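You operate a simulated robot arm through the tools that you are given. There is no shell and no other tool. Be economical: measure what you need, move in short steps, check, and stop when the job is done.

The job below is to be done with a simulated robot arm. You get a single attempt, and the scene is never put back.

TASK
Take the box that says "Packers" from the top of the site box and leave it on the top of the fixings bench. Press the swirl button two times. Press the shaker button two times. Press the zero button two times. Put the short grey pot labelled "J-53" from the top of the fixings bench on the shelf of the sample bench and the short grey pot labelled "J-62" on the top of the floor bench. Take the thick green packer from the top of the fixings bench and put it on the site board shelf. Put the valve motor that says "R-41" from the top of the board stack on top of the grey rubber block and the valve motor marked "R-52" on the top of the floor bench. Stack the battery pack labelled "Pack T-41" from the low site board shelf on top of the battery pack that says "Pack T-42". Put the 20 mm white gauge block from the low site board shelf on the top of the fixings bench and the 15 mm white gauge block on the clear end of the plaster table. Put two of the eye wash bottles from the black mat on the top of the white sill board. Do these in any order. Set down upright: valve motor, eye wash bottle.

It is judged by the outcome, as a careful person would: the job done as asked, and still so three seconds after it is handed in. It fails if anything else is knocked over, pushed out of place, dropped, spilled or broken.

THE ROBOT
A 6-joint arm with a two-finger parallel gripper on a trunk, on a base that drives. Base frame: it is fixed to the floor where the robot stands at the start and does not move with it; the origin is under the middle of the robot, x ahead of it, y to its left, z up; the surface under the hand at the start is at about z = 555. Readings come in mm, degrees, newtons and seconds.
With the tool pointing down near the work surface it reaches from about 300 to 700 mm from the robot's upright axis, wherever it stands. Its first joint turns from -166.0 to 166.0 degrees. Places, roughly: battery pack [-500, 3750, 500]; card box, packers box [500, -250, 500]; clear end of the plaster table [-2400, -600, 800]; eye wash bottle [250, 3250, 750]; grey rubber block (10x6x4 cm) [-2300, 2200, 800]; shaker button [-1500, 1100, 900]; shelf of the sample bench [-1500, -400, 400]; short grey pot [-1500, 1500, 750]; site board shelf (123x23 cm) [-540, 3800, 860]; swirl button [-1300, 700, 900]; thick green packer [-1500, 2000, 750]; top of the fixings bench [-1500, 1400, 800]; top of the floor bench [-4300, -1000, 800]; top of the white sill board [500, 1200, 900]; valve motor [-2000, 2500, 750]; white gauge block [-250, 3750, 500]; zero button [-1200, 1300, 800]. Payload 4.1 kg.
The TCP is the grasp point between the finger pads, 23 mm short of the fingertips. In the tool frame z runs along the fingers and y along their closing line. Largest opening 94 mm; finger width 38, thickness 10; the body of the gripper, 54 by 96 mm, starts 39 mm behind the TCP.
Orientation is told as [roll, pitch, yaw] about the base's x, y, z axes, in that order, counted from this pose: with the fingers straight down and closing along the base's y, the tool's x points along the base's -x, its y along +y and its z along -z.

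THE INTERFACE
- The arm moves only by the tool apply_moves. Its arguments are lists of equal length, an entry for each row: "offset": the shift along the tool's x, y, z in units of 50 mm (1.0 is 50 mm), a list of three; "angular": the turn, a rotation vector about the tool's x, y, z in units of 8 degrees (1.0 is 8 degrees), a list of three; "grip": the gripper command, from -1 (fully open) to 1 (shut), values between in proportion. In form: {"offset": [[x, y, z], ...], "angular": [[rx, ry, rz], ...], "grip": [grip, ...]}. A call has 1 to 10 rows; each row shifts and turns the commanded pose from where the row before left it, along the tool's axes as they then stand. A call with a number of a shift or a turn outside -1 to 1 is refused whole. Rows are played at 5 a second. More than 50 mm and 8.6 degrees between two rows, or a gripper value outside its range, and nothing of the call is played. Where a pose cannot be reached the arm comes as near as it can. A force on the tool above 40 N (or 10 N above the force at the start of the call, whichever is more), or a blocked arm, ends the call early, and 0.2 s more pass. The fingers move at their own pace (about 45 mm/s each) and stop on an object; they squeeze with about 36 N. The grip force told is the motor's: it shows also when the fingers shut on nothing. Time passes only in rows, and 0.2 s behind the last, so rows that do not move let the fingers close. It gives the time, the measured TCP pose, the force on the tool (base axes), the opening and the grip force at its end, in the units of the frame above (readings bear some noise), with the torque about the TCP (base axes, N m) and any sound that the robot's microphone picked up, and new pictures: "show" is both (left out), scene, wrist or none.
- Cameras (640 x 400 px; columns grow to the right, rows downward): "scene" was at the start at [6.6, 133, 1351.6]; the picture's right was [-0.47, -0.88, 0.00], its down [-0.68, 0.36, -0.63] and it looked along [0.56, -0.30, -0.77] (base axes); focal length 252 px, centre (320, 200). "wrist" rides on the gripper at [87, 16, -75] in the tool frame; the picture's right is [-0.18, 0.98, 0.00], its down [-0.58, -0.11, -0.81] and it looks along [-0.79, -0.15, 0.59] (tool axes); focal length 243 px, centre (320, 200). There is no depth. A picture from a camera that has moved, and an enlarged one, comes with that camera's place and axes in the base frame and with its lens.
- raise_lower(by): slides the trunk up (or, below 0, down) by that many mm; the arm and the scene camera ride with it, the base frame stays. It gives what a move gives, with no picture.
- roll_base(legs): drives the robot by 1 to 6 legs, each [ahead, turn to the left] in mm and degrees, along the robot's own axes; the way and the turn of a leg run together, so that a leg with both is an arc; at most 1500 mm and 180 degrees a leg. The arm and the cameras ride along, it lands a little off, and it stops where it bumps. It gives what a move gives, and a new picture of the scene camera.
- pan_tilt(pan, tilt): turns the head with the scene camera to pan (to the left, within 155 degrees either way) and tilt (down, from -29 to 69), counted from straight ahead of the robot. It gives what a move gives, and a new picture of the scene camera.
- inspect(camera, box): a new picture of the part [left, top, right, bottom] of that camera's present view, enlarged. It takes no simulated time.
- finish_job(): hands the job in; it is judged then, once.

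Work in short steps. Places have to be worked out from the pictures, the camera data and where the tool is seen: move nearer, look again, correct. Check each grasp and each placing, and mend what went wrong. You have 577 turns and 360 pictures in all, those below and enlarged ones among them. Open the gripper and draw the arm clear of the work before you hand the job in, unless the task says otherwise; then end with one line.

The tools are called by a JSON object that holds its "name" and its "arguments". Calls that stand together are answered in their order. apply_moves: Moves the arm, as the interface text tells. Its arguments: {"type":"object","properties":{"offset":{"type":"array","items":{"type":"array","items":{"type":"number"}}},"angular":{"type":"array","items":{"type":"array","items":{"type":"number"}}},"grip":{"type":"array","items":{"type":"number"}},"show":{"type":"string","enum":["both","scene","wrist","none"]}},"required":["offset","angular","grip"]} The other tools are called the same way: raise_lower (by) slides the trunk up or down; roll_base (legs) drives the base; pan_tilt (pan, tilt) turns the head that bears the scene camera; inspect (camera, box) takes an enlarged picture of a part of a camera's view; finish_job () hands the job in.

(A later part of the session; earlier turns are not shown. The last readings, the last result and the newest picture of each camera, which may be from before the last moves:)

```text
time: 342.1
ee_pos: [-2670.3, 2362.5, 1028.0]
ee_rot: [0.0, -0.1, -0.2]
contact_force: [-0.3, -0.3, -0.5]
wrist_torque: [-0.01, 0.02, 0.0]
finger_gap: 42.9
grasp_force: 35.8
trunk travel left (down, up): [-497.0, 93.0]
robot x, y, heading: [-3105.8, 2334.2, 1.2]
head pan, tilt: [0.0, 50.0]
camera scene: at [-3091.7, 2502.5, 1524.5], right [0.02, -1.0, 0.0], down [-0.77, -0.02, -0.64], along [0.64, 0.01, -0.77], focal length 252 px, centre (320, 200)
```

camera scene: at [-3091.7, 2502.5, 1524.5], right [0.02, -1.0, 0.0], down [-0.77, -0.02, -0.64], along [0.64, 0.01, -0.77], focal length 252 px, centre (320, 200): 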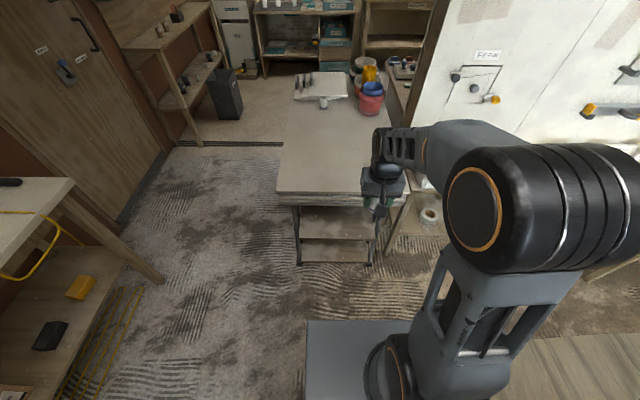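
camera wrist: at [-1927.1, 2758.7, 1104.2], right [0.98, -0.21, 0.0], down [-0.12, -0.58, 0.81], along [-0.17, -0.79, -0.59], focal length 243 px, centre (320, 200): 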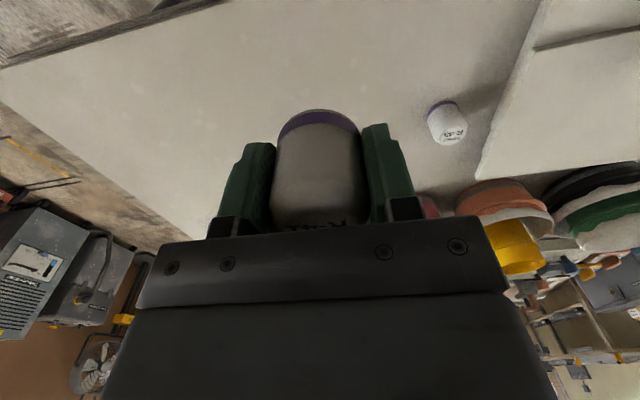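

{"name": "roll_base", "arguments": {"legs": [[260, 0]]}}

{"name": "inspect", "arguments": {"camera": "scene", "box": [240, 80, 480, 230]}}

{"name": "inspect", "arguments": {"camera": "wrist", "box": [0, 0, 640, 400]}}

```text
time: 344.0
ee_pos: [-2411.3, 2368.7, 1027.5]
ee_rot: [0.0, 0.0, -0.2]
contact_force: [-0.5, -0.3, -1.2]
wrist_torque: [-0.02, 0.0, 0.02]
finger_gap: 42.8
grasp_force: 35.9
trunk travel left (down, up): [-497.0, 93.0]
robot x, y, heading: [-2848.1, 2335.1, 1.1]
head pan, tilt: [0.0, 50.0]
camera scene: at [-2833.0, 2507.7, 1524.4], right [0.02, -1.0, 0.0], down [-0.77, -0.01, -0.64], along [0.64, 0.01, -0.77], focal length 252 px, centre (320, 200)
```

scene: 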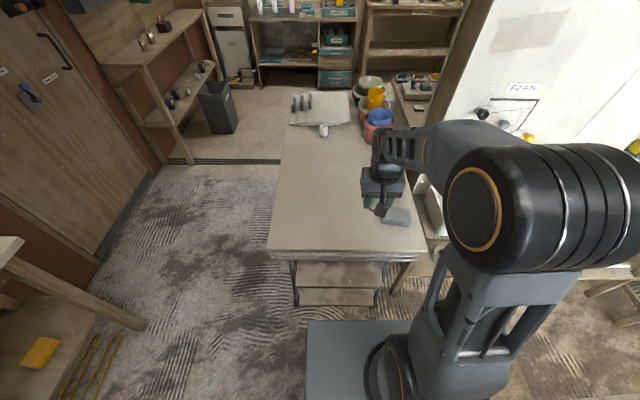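

```text
2.67 times, centred on (360, 155) of scene
camera zoom: at [-2833.0, 2507.7, 1524.4], right [0.02, -1.0, 0.0], down [-0.77, -0.01, -0.64], along [0.64, 0.01, -0.77], focal length 671 px, centre (213, 320)
```

zoom: 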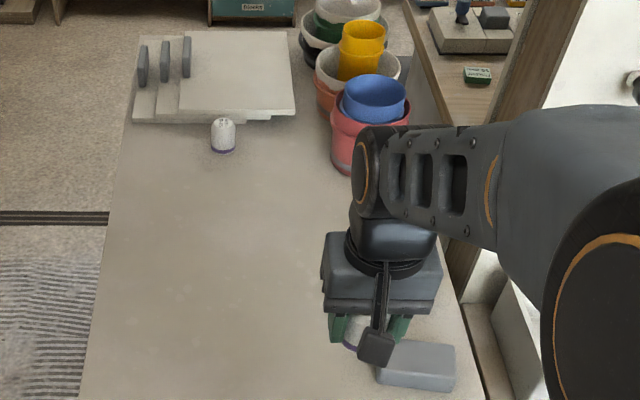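

```text
1.00 times, centred on (320, 200) of wrist (not enlarged: the box is as wide or as high as the picture)
camera zoom: at [-2498.1, 2384.3, 1103.8], right [0.19, 0.98, 0.0], down [0.58, -0.11, 0.81], along [0.79, -0.15, -0.59], focal length 243 px, centre (320, 200)
```

zoom: 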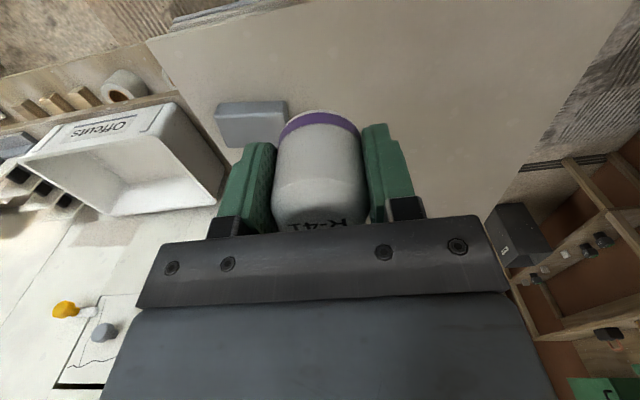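

The block's top centre is near (-2304,2250). I carry R-41 over it and lower to just above.

{"name": "apply_moves", "arguments": {"offset": [[-0.535, -0.595, 0], [-0.535, -0.595, 0], [-0.535, -0.595, 0], [-0.535, -0.595, 0], [0, 0, 1], [0, 0, 1], [0, 0, 0.8], [0, 0, 0]], "angular": [[0, 0, 0], [0, 0, 0], [0, 0, 0], [0, 0, 0], [0, 0, 0], [0, 0, 0], [0, 0, 0], [0, 0, 0]], "grip": [1, 1, 1, 1, 1, 1, 1, 1], "show": "both"}}

{"name": "inspect", "arguments": {"camera": "scene", "box": [340, 170, 460, 245]}}

```text
time: 345.8
ee_pos: [-2304.8, 2247.8, 886.7]
ee_rot: [0.0, 0.0, -0.3]
contact_force: [-0.1, -0.7, -0.8]
wrist_torque: [-0.04, -0.01, -0.01]
finger_gap: 43.0
grasp_force: 36.1
trunk travel left (down, up): [-497.0, 93.0]
robot x, y, heading: [-2842.8, 2341.9, 1.3]
head pan, tilt: [0.0, 50.0]
camera scene: at [-2833.2, 2507.6, 1524.5], right [0.02, -1.0, 0.0], down [-0.77, -0.01, -0.64], along [0.64, 0.01, -0.77], focal length 252 px, centre (320, 200)
camera wrist: at [-2390.8, 2264.1, 962.5], right [0.19, 0.98, 0.0], down [0.58, -0.11, 0.81], along [0.79, -0.15, -0.59], focal length 243 px, centre (320, 200)
```

scene: 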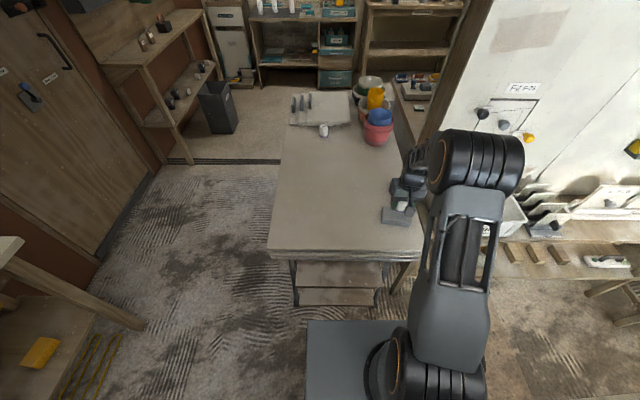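
wrist: 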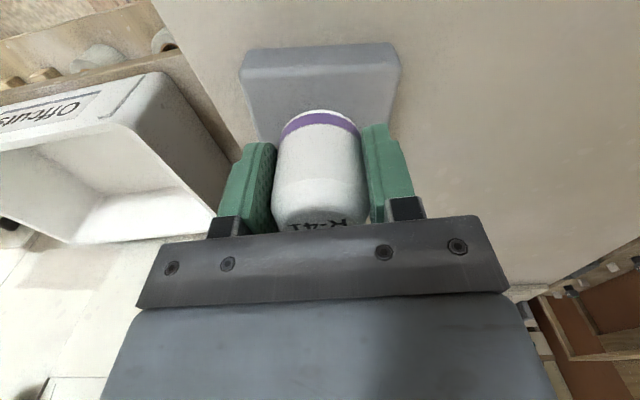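

```text
5.33 times, centred on (400, 208) of scene
camera zoom: at [-2833.2, 2507.6, 1524.5], right [0.02, -1.0, 0.0], down [-0.77, -0.01, -0.64], along [0.64, 0.01, -0.77], focal length 1342 px, centre (-107, 160)
```

zoom: 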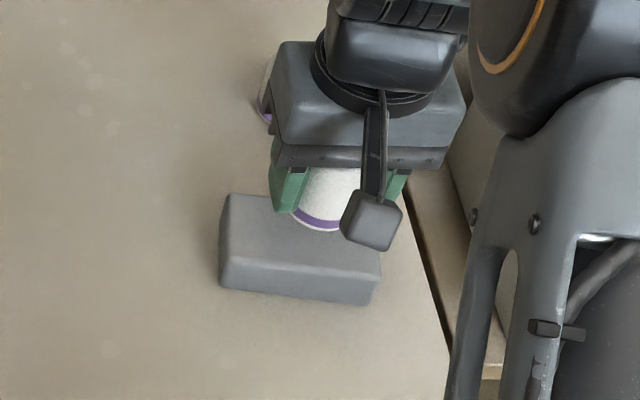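

Centred well enough; a 4 mm tweak, then lower gently.

{"name": "apply_moves", "arguments": {"offset": [[-0.08, 0.05, 0], [0, 0, 0.6], [0, 0, 0.06], [0, 0, 0]], "angular": [[0, 0, 0], [0, 0, 0], [0, 0, 0], [0, 0, 0]], "grip": [1, 1, 1, 1], "show": "none"}}

{"name": "apply_moves", "arguments": {"offset": [[0, 0, 0.05], [0, 0, 0]], "angular": [[0, 0, 0], [0, 0, 0]], "grip": [1, 1], "show": "none"}}

{"name": "apply_moves", "arguments": {"offset": [[0, 0, 0.05], [0, 0, 0]], "angular": [[0, 0, 0], [0, 0, 0]], "grip": [1, 1], "show": "none"}}

```text
time: 346.8
ee_pos: [-2301.8, 2251.8, 854.6]
ee_rot: [0.0, 0.0, -0.4]
contact_force: [-1.0, -0.1, -0.6]
wrist_torque: [-0.01, 0.01, 0.02]
finger_gap: 42.8
grasp_force: 35.9
trunk travel left (down, up): [-497.0, 93.0]
robot x, y, heading: [-2844.7, 2340.8, 0.9]
head pan, tilt: [0.0, 50.0]
```

```text
time: 347.4
ee_pos: [-2301.1, 2251.9, 851.7]
ee_rot: [0.1, 0.0, -0.4]
contact_force: [-0.3, -0.2, -1.3]
wrist_torque: [-0.01, -0.02, -0.03]
finger_gap: 43.2
grasp_force: 35.9
trunk travel left (down, up): [-497.0, 93.0]
robot x, y, heading: [-2847.8, 2343.4, 1.0]
head pan, tilt: [0.0, 50.0]
```

```text
time: 348.0
ee_pos: [-2301.7, 2250.1, 850.3]
ee_rot: [0.0, 0.0, -0.3]
contact_force: [0.0, 0.6, -1.6]
wrist_torque: [0.01, -0.01, -0.02]
finger_gap: 43.0
grasp_force: 35.8
trunk travel left (down, up): [-497.0, 93.0]
robot x, y, heading: [-2847.5, 2341.1, 1.2]
head pan, tilt: [0.0, 50.0]
```

{"name": "apply_moves", "arguments": {"offset": [[0, 0, 0.04], [0, 0, 0]], "angular": [[0, 0, 0], [0, 0, 0]], "grip": [1, 1], "show": "none"}}

{"name": "apply_moves", "arguments": {"offset": [[0, 0, 0.03], [0, 0, 0]], "angular": [[0, 0, 0], [0, 0, 0]], "grip": [1, 1], "show": "none"}}

```text
time: 348.6
ee_pos: [-2301.4, 2250.6, 848.4]
ee_rot: [-0.1, 0.0, -0.3]
contact_force: [-0.6, 0.3, -0.9]
wrist_torque: [0.01, 0.02, 0.02]
finger_gap: 42.9
grasp_force: 36.3
trunk travel left (down, up): [-497.0, 93.0]
robot x, y, heading: [-2846.1, 2339.3, 1.2]
head pan, tilt: [0.0, 50.0]
```

```text
time: 349.2
ee_pos: [-2301.7, 2250.8, 844.6]
ee_rot: [0.0, -0.1, -0.2]
contact_force: [0.8, 0.9, -0.7]
wrist_torque: [0.03, 0.0, 0.0]
finger_gap: 43.2
grasp_force: 36.1
trunk travel left (down, up): [-497.0, 93.0]
robot x, y, heading: [-2847.0, 2341.0, 1.3]
head pan, tilt: [0.0, 50.0]
```

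{"name": "apply_moves", "arguments": {"offset": [[0, 0, 0.04], [0, 0, 0]], "angular": [[0, 0, 0], [0, 0, 0]], "grip": [1, 1], "show": "none"}}

{"name": "apply_moves", "arguments": {"offset": [[0, 0, 0.04], [0, 0, 0]], "angular": [[0, 0, 0], [0, 0, 0]], "grip": [1, 1], "show": "both"}}

{"name": "inspect", "arguments": {"camera": "scene", "box": [360, 185, 440, 235]}}

```text
time: 349.8
ee_pos: [-2301.4, 2251.2, 845.8]
ee_rot: [-0.1, -0.1, -0.3]
contact_force: [0.0, -1.4, 11.2]
wrist_torque: [-0.05, 0.08, -0.04]
finger_gap: 43.1
grasp_force: 35.5
trunk travel left (down, up): [-497.0, 93.0]
robot x, y, heading: [-2846.8, 2340.2, 1.2]
head pan, tilt: [0.0, 50.0]
```

```text
time: 350.4
ee_pos: [-2302.6, 2251.2, 844.3]
ee_rot: [0.0, -0.3, -0.4]
contact_force: [1.3, 1.4, 24.0]
wrist_torque: [0.2, -0.05, -0.05]
finger_gap: 43.1
grasp_force: 36.1
trunk travel left (down, up): [-497.0, 93.0]
robot x, y, heading: [-2845.1, 2343.0, 1.0]
head pan, tilt: [0.0, 50.0]
camera scene: at [-2835.3, 2507.9, 1524.6], right [0.02, -1.0, 0.0], down [-0.77, -0.01, -0.64], along [0.64, 0.01, -0.77], focal length 252 px, centre (320, 200)
camera wrist: at [-2388.0, 2267.3, 919.6], right [0.19, 0.98, 0.0], down [0.58, -0.11, 0.81], along [0.79, -0.15, -0.59], focal length 243 px, centre (320, 200)
```

scene: 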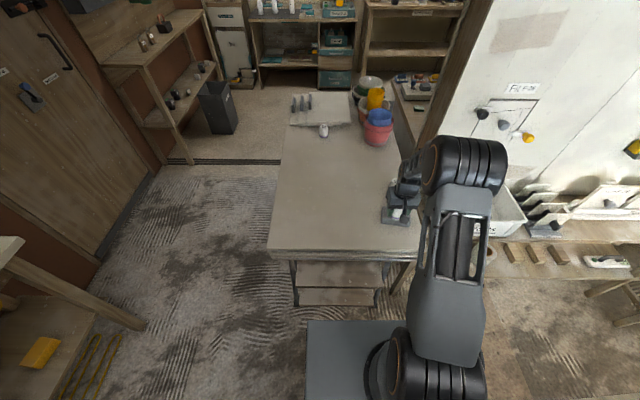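
wrist: 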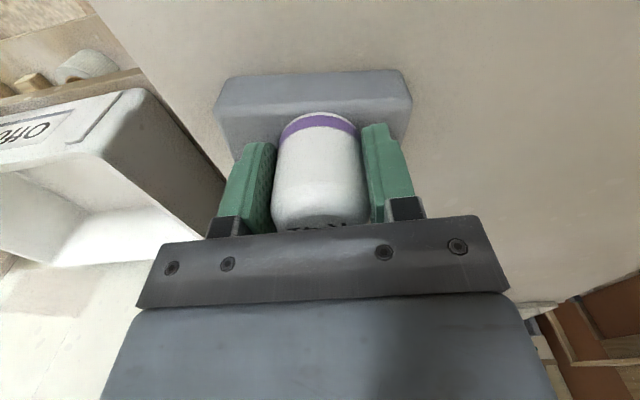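

```text
8.00 times, centred on (400, 210) of scene
camera zoom: at [-2835.3, 2507.9, 1524.6], right [0.02, -1.0, 0.0], down [-0.77, -0.01, -0.64], along [0.64, 0.01, -0.77], focal length 2012 px, centre (-320, 120)
```

zoom: 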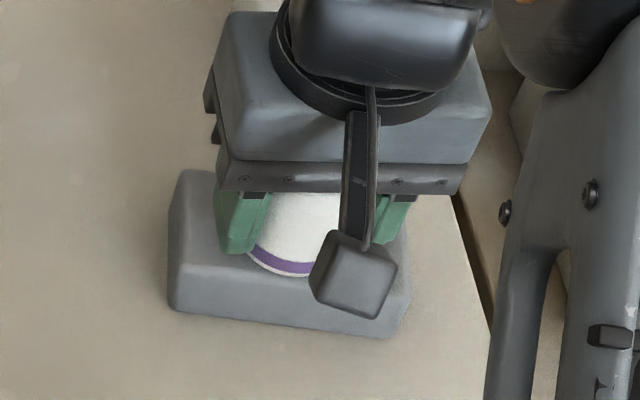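

R-41 rests on the block. Release and rise.

{"name": "apply_moves", "arguments": {"offset": [[0, 0, -0.04], [0, 0, 0], [0, 0, 0], [0, 0, -0.6], [0, 0, -1], [0, 0, -1], [0, 0, 0]], "angular": [[0, 0, 0], [0, 0, 0], [0, 0, 0], [0, 0, 0], [0, 0, 0], [0, 0, 0], [0, 0, 0]], "grip": [1, -1, -1, -1, -1, -1, -1], "show": "both"}}

{"name": "inspect", "arguments": {"camera": "scene", "box": [340, 170, 460, 245]}}

```text
time: 352.0
ee_pos: [-2301.6, 2250.8, 975.4]
ee_rot: [0.1, 0.0, -0.3]
contact_force: [0.4, 0.6, -0.3]
wrist_torque: [0.03, -0.01, 0.02]
finger_gap: 93.8
grasp_force: 0.1
trunk travel left (down, up): [-497.0, 93.0]
robot x, y, heading: [-2847.9, 2342.2, 1.1]
head pan, tilt: [0.0, 50.0]
camera scene: at [-2833.6, 2507.6, 1524.5], right [0.02, -1.0, 0.0], down [-0.77, -0.01, -0.64], along [0.64, 0.01, -0.77], focal length 252 px, centre (320, 200)
camera wrist: at [-2387.8, 2266.9, 1050.8], right [0.19, 0.98, 0.0], down [0.58, -0.11, 0.81], along [0.79, -0.15, -0.59], focal length 243 px, centre (320, 200)
```

scene: 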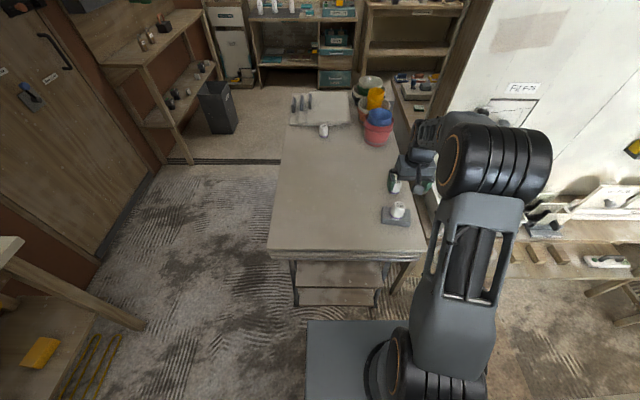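
wrist: 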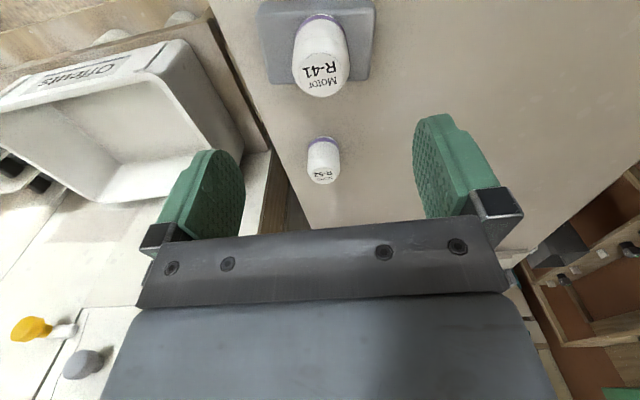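

```text
5.33 times, centred on (400, 208) of scene
camera zoom: at [-2833.6, 2507.6, 1524.5], right [0.02, -1.0, 0.0], down [-0.77, -0.01, -0.64], along [0.64, 0.01, -0.77], focal length 1342 px, centre (-107, 160)
```

zoom: 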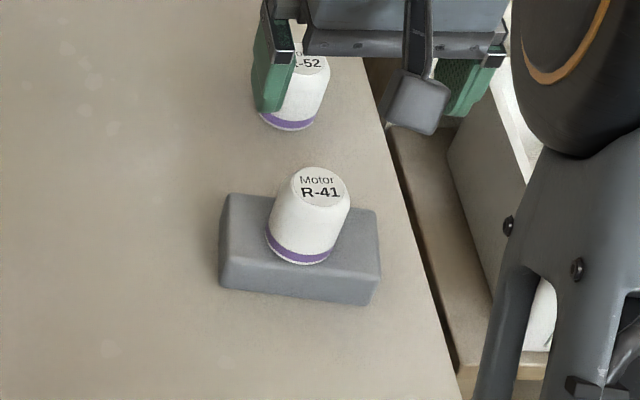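

R-41 stands on the block. Next R-52 at ≈(-2160,2226); I edge 45 mm closer first.

{"name": "roll_base", "arguments": {"legs": [[45, 0]]}}

{"name": "apply_moves", "arguments": {"offset": [[-0.97, -0.26, 0], [-0.97, -0.26, 0], [0, 0, 0.7], [0, 0, 0]], "angular": [[0, 0, 0], [0, 0, 0], [0, 0, 0], [0, 0, 0]], "grip": [-1, -1, -1, -1], "show": "wrist"}}

```text
time: 352.9
ee_pos: [-2256.5, 2251.8, 973.2]
ee_rot: [0.0, 0.0, -0.2]
contact_force: [-0.2, -0.5, 0.6]
wrist_torque: [0.0, 0.03, -0.03]
finger_gap: 94.3
grasp_force: 0.1
trunk travel left (down, up): [-497.0, 93.0]
robot x, y, heading: [-2803.3, 2342.2, 1.2]
head pan, tilt: [0.0, 50.0]
camera scene: at [-2787.3, 2508.5, 1524.4], right [0.02, -1.0, 0.0], down [-0.77, -0.01, -0.64], along [0.64, 0.01, -0.77], focal length 252 px, centre (320, 200)
```

scene: 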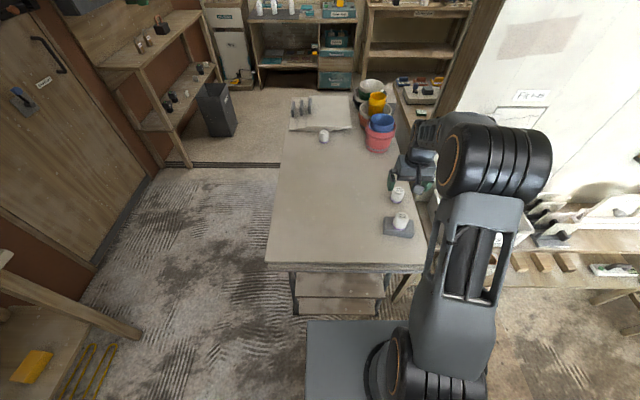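

```text
refused: row 1 steps farther than a row can; nothing moved
```

{"name": "apply_moves", "arguments": {"offset": [[-0.65, -0.173, 0], [-0.65, -0.173, 0], [-0.65, -0.173, 0], [0, 0, 0.7], [0, 0, 0]], "angular": [[0, 0, 0], [0, 0, 0], [0, 0, 0], [0, 0, 0], [0, 0, 0]], "grip": [-1, -1, -1, -1, -1], "show": "both"}}

```text
time: 354.1
ee_pos: [-2158.7, 2224.9, 938.5]
ee_rot: [0.1, 0.0, -0.3]
contact_force: [-0.2, 0.2, 0.7]
wrist_torque: [0.0, -0.01, -0.01]
finger_gap: 94.0
grasp_force: 0.1
trunk travel left (down, up): [-497.0, 93.0]
robot x, y, heading: [-2798.5, 2344.6, 1.0]
head pan, tilt: [0.0, 50.0]
camera scene: at [-2787.9, 2508.5, 1524.5], right [0.02, -1.0, 0.0], down [-0.77, -0.01, -0.64], along [0.64, 0.01, -0.77], focal length 252 px, centre (320, 200)
camera wrist: at [-2244.4, 2241.0, 1015.0], right [0.19, 0.98, 0.0], down [0.58, -0.11, 0.81], along [0.79, -0.15, -0.59], focal length 243 px, centre (320, 200)
```

scene: 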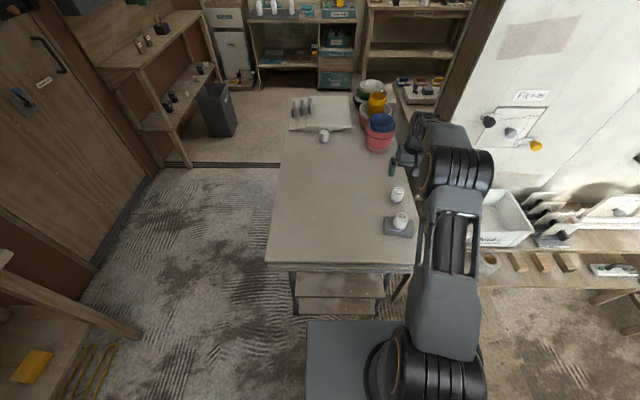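
wrist: 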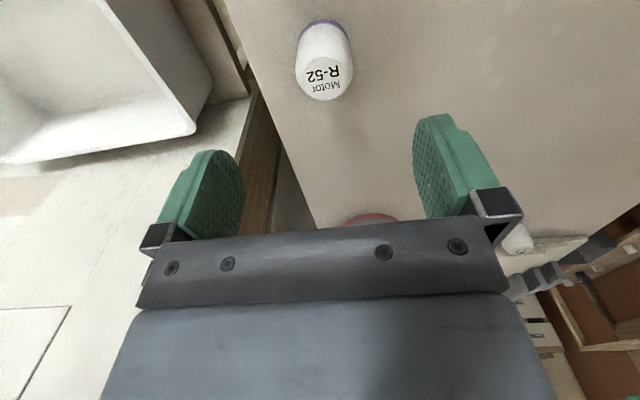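

{"name": "apply_moves", "arguments": {"offset": [[-0.05, 0.04, 0.87], [0, 0, 0.87], [0, 0, 0.87], [0, 0, 0], [0, 0, 0], [0, 0, 0], [0, 0, 0]], "angular": [[0, 0, 0], [0, 0, 0], [0, 0, 0], [0, 0, 0], [0, 0, 0], [0, 0, 0], [0, 0, 0]], "grip": [-1, -1, -1, -1, 1, 1, 1], "show": "none"}}

{"name": "apply_moves", "arguments": {"offset": [[0, 0, 0], [0, 0, -1], [0, 0, -1], [0, 0, -1], [0, 0, -1], [0, 0.5, -0.4], [0.9, 0.3, 0], [0.9, 0.3, 0], [0.9, 0.3, 0], [0.9, 0.3, 0]], "angular": [[0, 0, 0], [0, 0, 0], [0, 0, 0], [0, 0, 0], [0, 0, 0], [0, 0, 0], [0, 0, 0], [0, 0, 0], [0, 0, 0], [0, 0, 0]], "grip": [1, 1, 1, 1, 1, 1, 1, 1, 1, 1], "show": "both"}}

```text
time: 355.7
ee_pos: [-2157.5, 2226.6, 809.3]
ee_rot: [0.0, 0.0, -0.3]
contact_force: [0.7, -0.3, 0.1]
wrist_torque: [-0.02, -0.05, 0.01]
finger_gap: 43.5
grasp_force: 24.0
trunk travel left (down, up): [-497.0, 93.0]
robot x, y, heading: [-2800.2, 2340.9, 1.2]
head pan, tilt: [0.0, 50.0]
```

```text
time: 357.9
ee_pos: [-2335.8, 2313.3, 1029.3]
ee_rot: [-0.1, 0.0, -0.3]
contact_force: [0.2, 0.2, -0.4]
wrist_torque: [-0.01, -0.01, -0.02]
finger_gap: 42.9
grasp_force: 35.9
trunk travel left (down, up): [-497.0, 93.0]
robot x, y, heading: [-2798.8, 2342.2, 1.2]
head pan, tilt: [0.0, 50.0]
camera scene: at [-2788.4, 2508.6, 1524.4], right [0.02, -1.0, 0.0], down [-0.77, -0.02, -0.64], along [0.64, 0.01, -0.77], focal length 252 px, centre (320, 200)
camera wrist: at [-2422.7, 2329.0, 1105.2], right [0.19, 0.98, 0.0], down [0.58, -0.11, 0.81], along [0.79, -0.15, -0.59], focal length 243 px, centre (320, 200)
```

scene: 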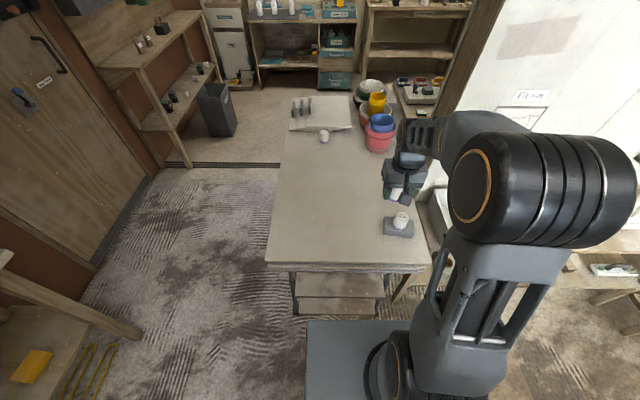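
wrist: 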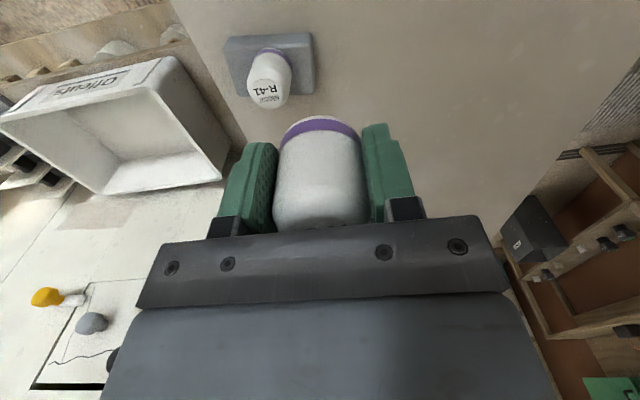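

R-52 held. Driving back to the floor bench along the corridor.

{"name": "roll_base", "arguments": {"legs": [[-320, 0], [0, -91], [1200, 0], [1200, 0], [1040, 0], [0, -90]]}}

```text
time: 384.0
ee_pos: [-3537.0, -1051.3, 1029.1]
ee_rot: [0.1, 0.0, 178.0]
contact_force: [1.1, -0.5, -1.3]
wrist_torque: [0.0, -0.03, 0.05]
finger_gap: 42.9
grasp_force: 36.0
trunk travel left (down, up): [-497.0, 93.0]
robot x, y, heading: [-3075.7, -1092.3, 179.3]
head pan, tilt: [0.0, 50.0]
camera scene: at [-3092.5, -1260.4, 1524.5], right [0.01, 1.0, 0.0], down [0.77, -0.01, -0.64], along [-0.64, 0.01, -0.77], focal length 252 px, centre (320, 200)
```

scene: 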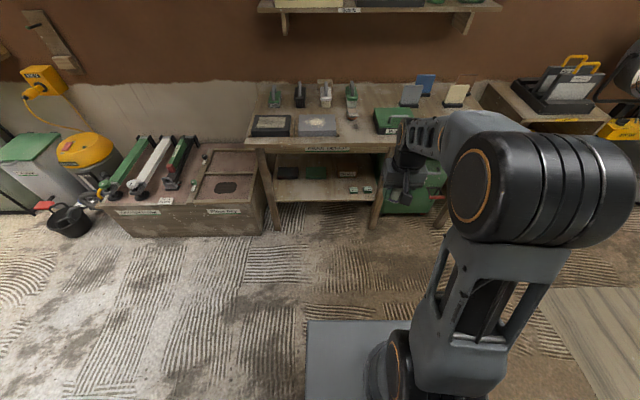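

{"name": "roll_base", "arguments": {"legs": [[530, 0]]}}

{"name": "inspect", "arguments": {"camera": "scene", "box": [240, 110, 480, 260]}}

```text
time: 387.1
ee_pos: [-4071.5, -1043.2, 1028.8]
ee_rot: [0.0, 0.0, 177.8]
contact_force: [-0.3, -0.1, -0.8]
wrist_torque: [0.03, -0.01, -0.01]
finger_gap: 42.7
grasp_force: 36.1
trunk travel left (down, up): [-497.0, 93.0]
robot x, y, heading: [-3606.4, -1088.7, 179.2]
head pan, tilt: [0.0, 50.0]
camera scene: at [-3627.7, -1253.9, 1524.5], right [0.01, 1.0, 0.0], down [0.77, -0.01, -0.64], along [-0.64, 0.01, -0.77], focal length 252 px, centre (320, 200)
```

scene: 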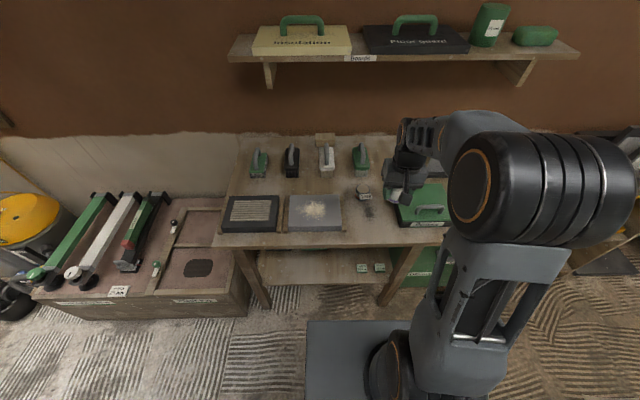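

```text
2.67 times, centred on (360, 185) of scene
camera zoom: at [-3627.7, -1253.9, 1524.5], right [0.01, 1.0, 0.0], down [0.77, -0.01, -0.64], along [-0.64, 0.01, -0.77], focal length 671 px, centre (213, 240)
```

zoom: 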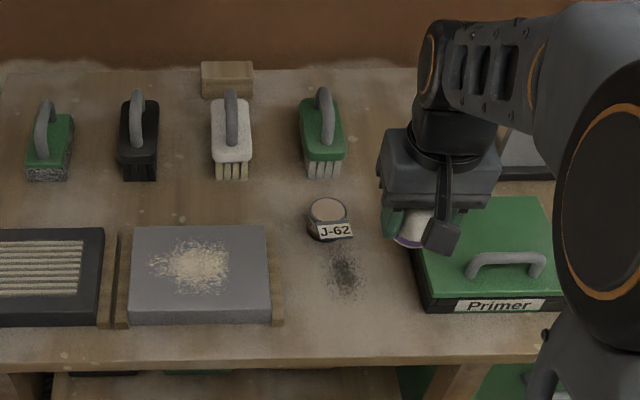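

{"name": "apply_moves", "arguments": {"offset": [[-0.66, 0.67, 0], [0, 0, 1], [0, 0, 1], [0, 0, 1], [0, 0, 0.5], [0, 0, 0]], "angular": [[0, 0, 0], [0, 0, 0], [0, 0, 0], [0, 0, 0], [0, 0, 0], [0, 0, 0]], "grip": [1, 1, 1, 1, 1, 1], "show": "both"}}

{"name": "apply_moves", "arguments": {"offset": [[0, 0, 0.08], [0, 0, 0]], "angular": [[0, 0, 0], [0, 0, 0]], "grip": [1, 1], "show": "none"}}

{"name": "apply_moves", "arguments": {"offset": [[0, 0, 0.08], [0, 0, 0]], "angular": [[0, 0, 0], [0, 0, 0]], "grip": [1, 1], "show": "none"}}

```text
time: 388.5
ee_pos: [-4105.5, -1076.4, 854.4]
ee_rot: [0.0, 0.0, 177.9]
contact_force: [-0.7, -0.2, -0.7]
wrist_torque: [-0.01, -0.04, 0.04]
finger_gap: 42.7
grasp_force: 35.9
trunk travel left (down, up): [-497.0, 93.0]
robot x, y, heading: [-3607.5, -1088.0, 179.3]
head pan, tilt: [0.0, 50.0]
camera scene: at [-3627.6, -1253.9, 1524.5], right [0.01, 1.0, 0.0], down [0.77, -0.01, -0.64], along [-0.64, 0.01, -0.77], focal length 252 px, centre (320, 200)
camera wrist: at [-4019.1, -1095.7, 930.1], right [-0.22, -0.97, 0.0], down [-0.58, 0.13, 0.81], along [-0.79, 0.18, -0.59], focal length 243 px, centre (320, 200)
```

scene: 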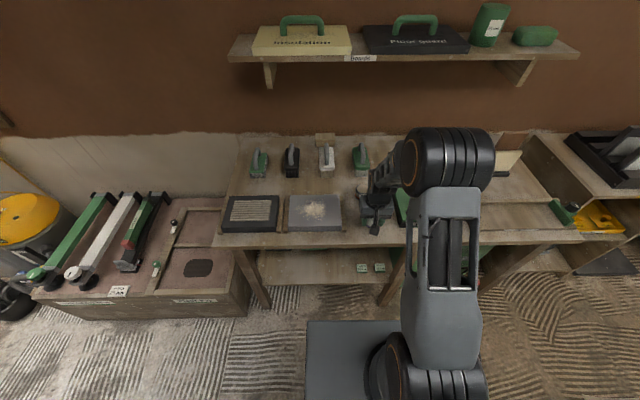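
wrist: 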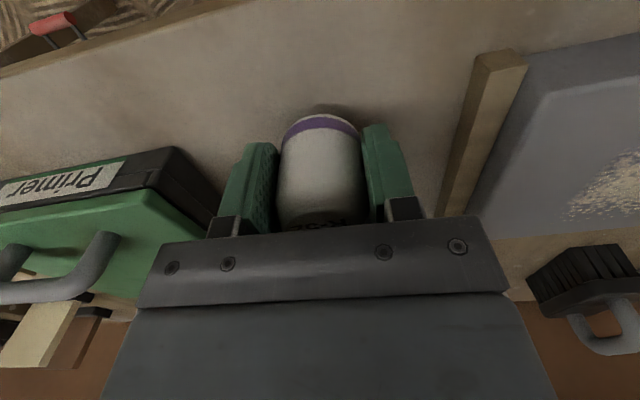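

```text
time: 389.1
ee_pos: [-4105.0, -1075.0, 850.1]
ee_rot: [0.0, 0.0, 177.7]
contact_force: [0.6, -0.3, -1.0]
wrist_torque: [0.02, 0.01, 0.02]
finger_gap: 42.6
grasp_force: 36.5
trunk travel left (down, up): [-497.0, 93.0]
robot x, y, heading: [-3606.8, -1088.2, 179.2]
head pan, tilt: [0.0, 50.0]
```

```text
time: 389.7
ee_pos: [-4105.5, -1075.2, 845.1]
ee_rot: [0.0, 0.0, 177.9]
contact_force: [0.3, -0.5, -0.7]
wrist_torque: [0.01, -0.01, -0.02]
finger_gap: 42.5
grasp_force: 36.2
trunk travel left (down, up): [-497.0, 93.0]
robot x, y, heading: [-3606.2, -1087.1, 179.1]
head pan, tilt: [0.0, 50.0]
```

{"name": "apply_moves", "arguments": {"offset": [[0, 0, 0.06], [0, 0, 0.06], [0, 0, 0]], "angular": [[0, 0, 0], [0, 0, 0], [0, 0, 0]], "grip": [1, 1, 1], "show": "none"}}

{"name": "apply_moves", "arguments": {"offset": [[0, 0, 0.06], [0, 0, 0]], "angular": [[0, 0, 0], [0, 0, 0]], "grip": [1, 1], "show": "none"}}

{"name": "apply_moves", "arguments": {"offset": [[0, 0, 0.05], [0, 0, 0]], "angular": [[0, 0, 0], [0, 0, 0]], "grip": [1, 1], "show": "none"}}

```text
time: 390.5
ee_pos: [-4105.9, -1075.0, 840.5]
ee_rot: [0.0, 0.0, 177.8]
contact_force: [0.3, -0.1, -1.2]
wrist_torque: [0.0, 0.0, 0.0]
finger_gap: 42.8
grasp_force: 36.0
trunk travel left (down, up): [-497.0, 93.0]
robot x, y, heading: [-3607.9, -1087.8, 178.9]
head pan, tilt: [0.0, 50.0]
```

```text
time: 391.1
ee_pos: [-4104.8, -1075.8, 837.6]
ee_rot: [0.1, 0.0, 177.8]
contact_force: [0.0, -0.4, -0.7]
wrist_torque: [-0.02, 0.01, -0.02]
finger_gap: 42.9
grasp_force: 35.6
trunk travel left (down, up): [-497.0, 93.0]
robot x, y, heading: [-3609.4, -1085.2, 179.4]
head pan, tilt: [0.0, 50.0]
```

```text
time: 391.7
ee_pos: [-4105.1, -1075.9, 833.7]
ee_rot: [0.0, 0.0, 177.8]
contact_force: [-0.2, 0.2, -1.1]
wrist_torque: [-0.03, -0.01, 0.0]
finger_gap: 42.6
grasp_force: 36.0
trunk travel left (down, up): [-497.0, 93.0]
robot x, y, heading: [-3605.8, -1085.8, 179.4]
head pan, tilt: [0.0, 50.0]
```

{"name": "apply_moves", "arguments": {"offset": [[0, 0, 0.05], [0, 0, 0]], "angular": [[0, 0, 0], [0, 0, 0]], "grip": [1, 1], "show": "none"}}

{"name": "apply_moves", "arguments": {"offset": [[0, 0, 0.05], [0, 0, 0]], "angular": [[0, 0, 0], [0, 0, 0]], "grip": [1, 1], "show": "none"}}

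{"name": "apply_moves", "arguments": {"offset": [[0, 0, 0.04], [0, 0, 0]], "angular": [[0, 0, 0], [0, 0, 0]], "grip": [1, 1], "show": "none"}}

```text
time: 392.3
ee_pos: [-4105.2, -1075.5, 831.7]
ee_rot: [0.1, -0.1, 177.8]
contact_force: [1.1, -2.1, 9.0]
wrist_torque: [-0.1, -0.08, -0.05]
finger_gap: 42.9
grasp_force: 36.1
trunk travel left (down, up): [-497.0, 93.0]
robot x, y, heading: [-3606.9, -1084.8, 179.3]
head pan, tilt: [0.0, 50.0]
```

```text
time: 392.9
ee_pos: [-4105.3, -1075.0, 831.3]
ee_rot: [0.1, -0.2, 177.7]
contact_force: [0.0, 0.4, 24.4]
wrist_torque: [0.19, -0.04, -0.21]
finger_gap: 42.7
grasp_force: 36.1
trunk travel left (down, up): [-497.0, 93.0]
robot x, y, heading: [-3602.4, -1088.0, 179.1]
head pan, tilt: [0.0, 50.0]
```

```text
time: 393.5
ee_pos: [-4105.3, -1076.0, 827.0]
ee_rot: [-0.1, -0.2, 177.9]
contact_force: [-4.2, 0.3, 22.0]
wrist_torque: [0.11, 0.28, -0.1]
finger_gap: 42.7
grasp_force: 35.8
trunk travel left (down, up): [-497.0, 93.0]
robot x, y, heading: [-3604.8, -1085.9, 179.0]
head pan, tilt: [0.0, 50.0]
```

Contact at ≈832. Ease, release and rise.

{"name": "apply_moves", "arguments": {"offset": [[0, 0, -0.03], [0, 0, 0], [0, 0, 0], [0, 0, -1], [0, 0, -1], [0, 0, -1], [0, 0, -1], [0, 0, 0]], "angular": [[0, 0, 0], [0, 0, 0], [0, 0, 0], [0, 0, 0], [0, 0, 0], [0, 0, 0], [0, 0, 0], [0, 0, 0]], "grip": [1, -1, -1, -1, -1, -1, -1, -1], "show": "both"}}

```text
time: 395.3
ee_pos: [-4105.2, -1076.4, 1028.7]
ee_rot: [-0.1, 0.0, 177.7]
contact_force: [0.4, 0.0, 0.5]
wrist_torque: [0.03, -0.01, 0.01]
finger_gap: 93.8
grasp_force: 0.1
trunk travel left (down, up): [-497.0, 93.0]
robot x, y, heading: [-3603.7, -1088.9, 179.0]
head pan, tilt: [0.0, 50.0]
camera scene: at [-3627.3, -1254.0, 1524.5], right [0.01, 1.0, 0.0], down [0.77, -0.01, -0.64], along [-0.64, 0.01, -0.77], focal length 252 px, centre (320, 200)
camera wrist: at [-4019.1, -1095.9, 1105.2], right [-0.22, -0.97, 0.0], down [-0.58, 0.13, 0.81], along [-0.79, 0.18, -0.59], focal length 243 px, centre (320, 200)
```

scene: 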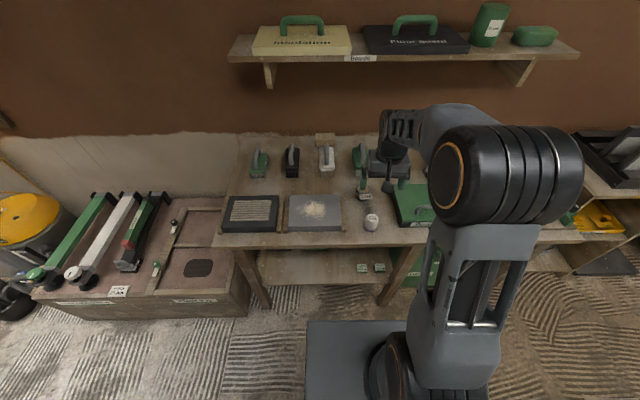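
wrist: 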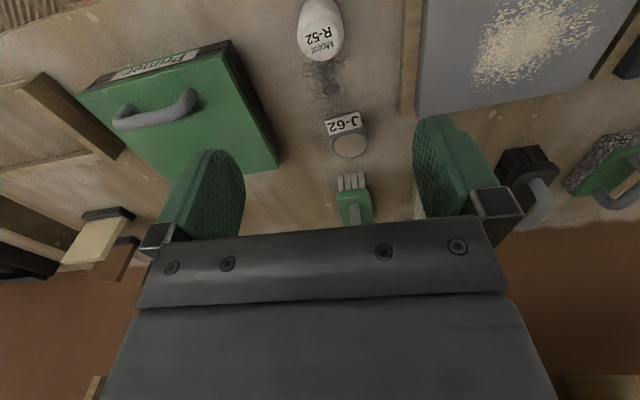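

R-52 and J-62 are placed. Now drive north around and to the east side of the fixings bench for the green packer.

{"name": "apply_moves", "arguments": {"offset": [[0.9, 0, 0], [0.9, 0, 0], [0.9, 0, 0]], "angular": [[0, 0, 0], [0, 0, 0], [0, 0, 0]], "grip": [-1, -1, -1], "show": "none"}}

{"name": "roll_base", "arguments": {"legs": [[-490, 0], [0, -89], [1200, 0], [1200, 0], [1010, 0], [0, -30]]}}

```text
time: 396.1
ee_pos: [-3968.9, -1081.4, 1027.8]
ee_rot: [0.0, 0.0, 177.8]
contact_force: [-0.1, 0.3, -0.1]
wrist_torque: [-0.01, -0.03, -0.02]
finger_gap: 94.0
grasp_force: 0.0
trunk travel left (down, up): [-497.0, 93.0]
robot x, y, heading: [-3604.6, -1089.1, 179.2]
head pan, tilt: [0.0, 50.0]
```

```text
time: 420.5
ee_pos: [-2958.1, 2639.6, 1027.7]
ee_rot: [-0.1, 0.0, 59.0]
contact_force: [-0.4, -0.9, -0.2]
wrist_torque: [-0.01, 0.0, 0.0]
finger_gap: 94.0
grasp_force: 0.0
trunk travel left (down, up): [-497.0, 93.0]
robot x, y, heading: [-3140.0, 2321.8, 60.4]
head pan, tilt: [0.0, 50.0]
camera scene: at [-3276.9, 2421.9, 1524.5], right [0.87, -0.49, 0.0], down [-0.38, -0.67, -0.64], along [0.32, 0.56, -0.77], focal length 252 px, centre (320, 200)
```

scene: 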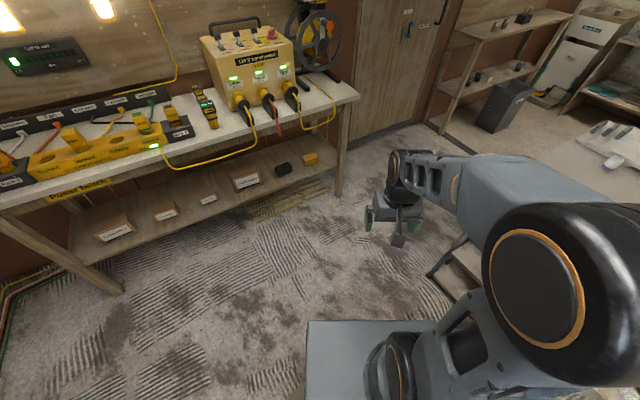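

{"name": "roll_base", "arguments": {"legs": [[0, -3], [910, 0], [0, -57], [1000, 0], [700, 0]]}}

{"name": "pan_tilt", "arguments": {"pan": 50, "tilt": 35}}

```text
time: 436.5
ee_pos: [-574.1, 3117.1, 1028.2]
ee_rot: [0.1, 0.0, -0.4]
contact_force: [0.4, -1.1, 0.6]
wrist_torque: [-0.02, 0.03, 0.03]
finger_gap: 93.9
grasp_force: 0.1
trunk travel left (down, up): [-497.0, 93.0]
robot x, y, heading: [-937.3, 3113.4, 1.0]
head pan, tilt: [0.0, 50.0]
camera scene: at [-923.6, 3279.7, 1524.5], right [0.02, -1.0, 0.0], down [-0.77, -0.01, -0.64], along [0.64, 0.01, -0.77], focal length 252 px, centre (320, 200)
```

scene: 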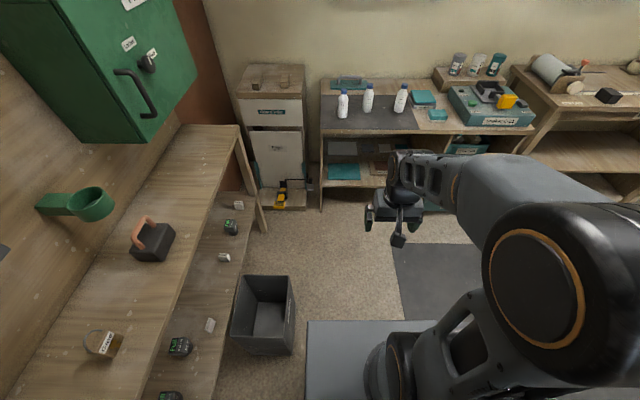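

```text
time: 437.7
ee_pos: [-574.3, 3118.5, 1028.0]
ee_rot: [0.0, 0.1, -0.3]
contact_force: [0.8, -0.6, 0.5]
wrist_torque: [0.01, -0.01, 0.01]
finger_gap: 94.1
grasp_force: 0.0
trunk travel left (down, up): [-497.0, 93.0]
robot x, y, heading: [-933.5, 3110.6, 1.0]
head pan, tilt: [50.0, 35.0]
camera scene: at [-945.4, 3346.7, 1546.2], right [0.78, -0.63, 0.0], down [-0.36, -0.45, -0.82], along [0.51, 0.64, -0.57], focal length 252 px, centre (320, 200)
```

scene: 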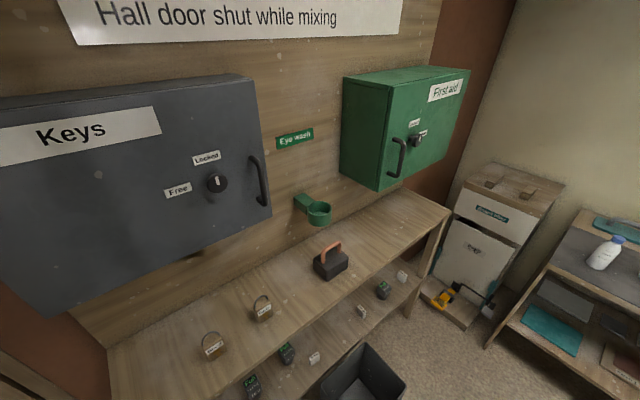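

{"name": "inspect", "arguments": {"camera": "scene", "box": [220, 250, 460, 400]}}

{"name": "pan_tilt", "arguments": {"pan": 65, "tilt": 55}}

{"name": "inspect", "arguments": {"camera": "scene", "box": [200, 50, 520, 250]}}

```text
2.67 times, centred on (340, 325) of scene
camera zoom: at [-945.4, 3346.7, 1546.2], right [0.78, -0.63, 0.0], down [-0.36, -0.45, -0.82], along [0.51, 0.64, -0.57], focal length 671 px, centre (267, -133)
```

zoom: 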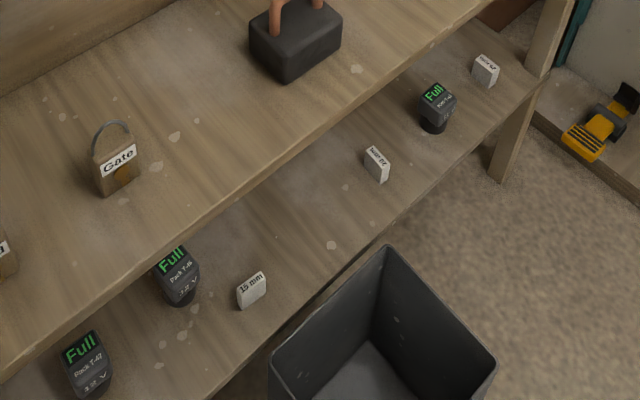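

```text
time: 438.5
ee_pos: [-573.7, 3118.5, 1027.8]
ee_rot: [-0.1, 0.0, -0.3]
contact_force: [0.4, 0.8, 1.1]
wrist_torque: [0.01, 0.01, 0.01]
finger_gap: 93.9
grasp_force: 0.1
trunk travel left (down, up): [-497.0, 93.0]
robot x, y, heading: [-940.1, 3115.6, 1.1]
head pan, tilt: [65.0, 55.0]
camera scene: at [-971.5, 3344.2, 1518.0], right [0.91, -0.41, 0.0], down [-0.33, -0.75, -0.57], along [0.23, 0.52, -0.82], focal length 252 px, centre (320, 200)
```

scene: 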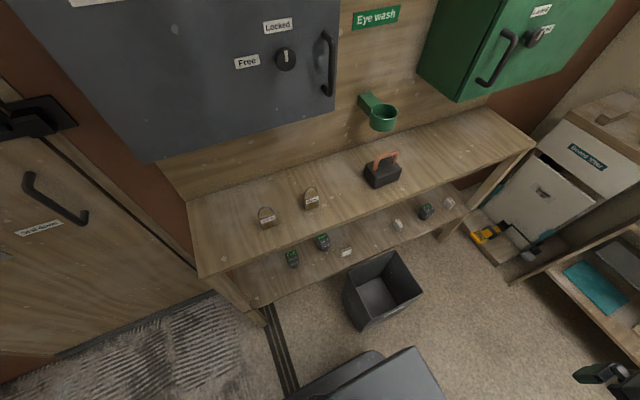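

```text
2.00 times, centred on (360, 150) of scene
camera zoom: at [-971.5, 3344.2, 1518.0], right [0.91, -0.41, 0.0], down [-0.33, -0.75, -0.57], along [0.23, 0.52, -0.82], focal length 503 px, centre (240, 300)
```

zoom: 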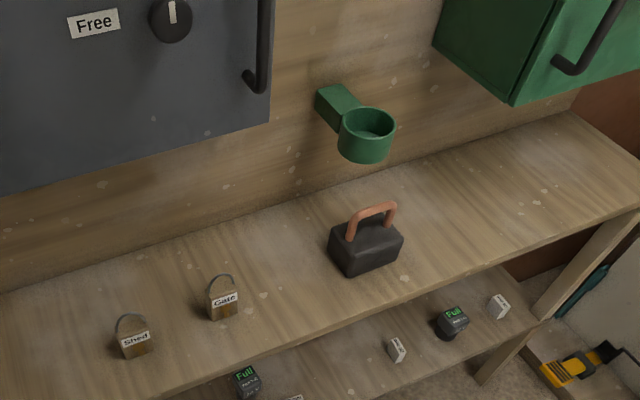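

{"name": "inspect", "arguments": {"camera": "scene", "box": [380, 190, 460, 240]}}

{"name": "inspect", "arguments": {"camera": "scene", "box": [280, 225, 360, 275]}}

```text
8.00 times, centred on (420, 215) of scene
camera zoom: at [-971.5, 3344.2, 1518.0], right [0.91, -0.41, 0.0], down [-0.33, -0.75, -0.57], along [0.23, 0.52, -0.82], focal length 2012 px, centre (-480, 80)
```

zoom: 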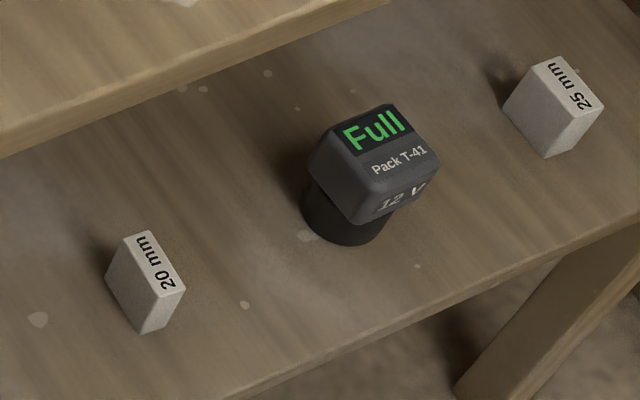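

```text
8.00 times, centred on (320, 250) of scene
camera zoom: at [-971.5, 3344.2, 1518.0], right [0.91, -0.41, 0.0], down [-0.33, -0.75, -0.57], along [0.23, 0.52, -0.82], focal length 2012 px, centre (320, -200)
```

zoom: 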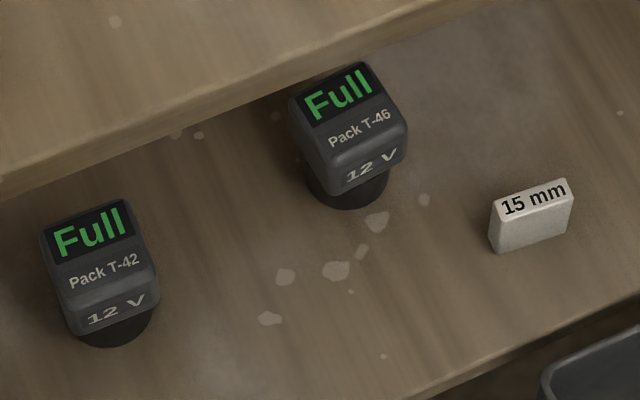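

T-41 is the right-hand pack (≈-276,3714), T-42 the far-left one (≈-916,3752); gauges: 15 mm at ≈(-699,3688), 20 mm at ≈(-408,3717). I'll start with the 20 mm block; first turn the tool to camera-up and tilt 40°.

{"name": "apply_moves", "arguments": {"offset": [[-1, 0, 0], [-1, 0, 0], [-1, 0, 0], [0, 0, 0], [0, 0, 0], [0, 0, 0], [0, 0, 0], [0, 0, 0], [0, 0, 0], [0, 0, 0]], "angular": [[0, 0, 0], [0, 0, 0], [0, 0, 0], [0, 0, 1], [0, 0, 1], [0, 0, 1], [0, 0, 1], [0, 0, 1], [0, 0, 1], [0, 0, 1]], "grip": [-1, -1, -1, -1, -1, -1, -1, -1, -1, -1], "show": "none"}}

{"name": "apply_moves", "arguments": {"offset": [[0, 0, 0], [0, 0, 0], [0, 0, 0], [0, 0, 0], [0, 0, 0], [0, 0, 0], [0, 0, 0], [0, 0, 0], [0, 0, 0], [0, 0, 0]], "angular": [[0, 0, 1], [0, 0, 1], [0, 0, 1], [0, 0, 1], [0, 0, 1], [0, 0, 1], [0, 0, 1], [0, 0, 1], [0, 0, 1], [0, 0, 1]], "grip": [-1, -1, -1, -1, -1, -1, -1, -1, -1, -1], "show": "none"}}

```text
time: 440.7
ee_pos: [-423.7, 3116.4, 1027.9]
ee_rot: [0.0, -0.1, -56.4]
contact_force: [0.0, 0.1, 0.1]
wrist_torque: [0.02, -0.03, -0.06]
finger_gap: 93.7
grasp_force: 0.0
trunk travel left (down, up): [-497.0, 93.0]
robot x, y, heading: [-941.2, 3111.1, 1.0]
head pan, tilt: [65.0, 55.0]
```

```text
time: 442.9
ee_pos: [-424.0, 3117.2, 1028.0]
ee_rot: [0.0, 0.0, -136.4]
contact_force: [-0.2, 0.4, 0.0]
wrist_torque: [-0.01, -0.03, 0.02]
finger_gap: 93.8
grasp_force: 0.2
trunk travel left (down, up): [-497.0, 93.0]
robot x, y, heading: [-934.1, 3106.9, 1.3]
head pan, tilt: [65.0, 55.0]
```

{"name": "apply_moves", "arguments": {"offset": [[-0.644, 0.676, 0], [-0.644, 0.676, 0], [-0.644, 0.676, 0], [0, 0, 0], [0, 0, 0], [0, 0, 0], [0, 0, 0], [0, 0, 0], [0, 0, 0]], "angular": [[0, 0, 0], [0, 0, 0], [0, 0, 0], [0, 0, 1], [0, 0, 1], [0, 0, 1], [0, 0, 1], [0, 0, 1], [0, 0, 0.3]], "grip": [-1, -1, -1, -1, -1, -1, -1, -1, -1], "show": "none"}}

{"name": "apply_moves", "arguments": {"offset": [[0, 0, 0], [0, 0, 0], [0, 0, 0], [0, 0, 0], [0, 0, 0], [0, 0, 0]], "angular": [[0, 1, 0], [0, 1, 0], [0, 1, 0], [0, 1, 0], [0, 1, 0], [0, 0, 0]], "grip": [-1, -1, -1, -1, -1, -1], "show": "none"}}

{"name": "raise_lower", "arguments": {"by": -330}}

```text
time: 444.9
ee_pos: [-423.2, 2977.4, 1027.9]
ee_rot: [0.0, 0.0, -178.8]
contact_force: [0.2, 1.0, 0.2]
wrist_torque: [0.02, 0.0, 0.0]
finger_gap: 94.2
grasp_force: 0.1
trunk travel left (down, up): [-497.0, 93.0]
robot x, y, heading: [-937.1, 3112.3, 1.2]
head pan, tilt: [65.0, 55.0]
```

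```text
time: 446.3
ee_pos: [-424.5, 2975.9, 1028.6]
ee_rot: [0.2, 40.0, -178.7]
contact_force: [0.6, -0.2, -0.1]
wrist_torque: [-0.01, 0.01, -0.02]
finger_gap: 94.0
grasp_force: 0.1
trunk travel left (down, up): [-497.0, 93.0]
robot x, y, heading: [-934.9, 3112.3, 1.0]
head pan, tilt: [65.0, 55.0]
```

```text
time: 449.6
ee_pos: [-424.0, 2976.6, 698.3]
ee_rot: [0.0, 40.1, -178.6]
contact_force: [-0.4, 0.0, -0.4]
wrist_torque: [-0.02, -0.01, 0.02]
finger_gap: 93.9
grasp_force: 0.1
trunk travel left (down, up): [-167.0, 423.0]
robot x, y, heading: [-938.1, 3114.8, 1.1]
head pan, tilt: [65.0, 55.0]
```

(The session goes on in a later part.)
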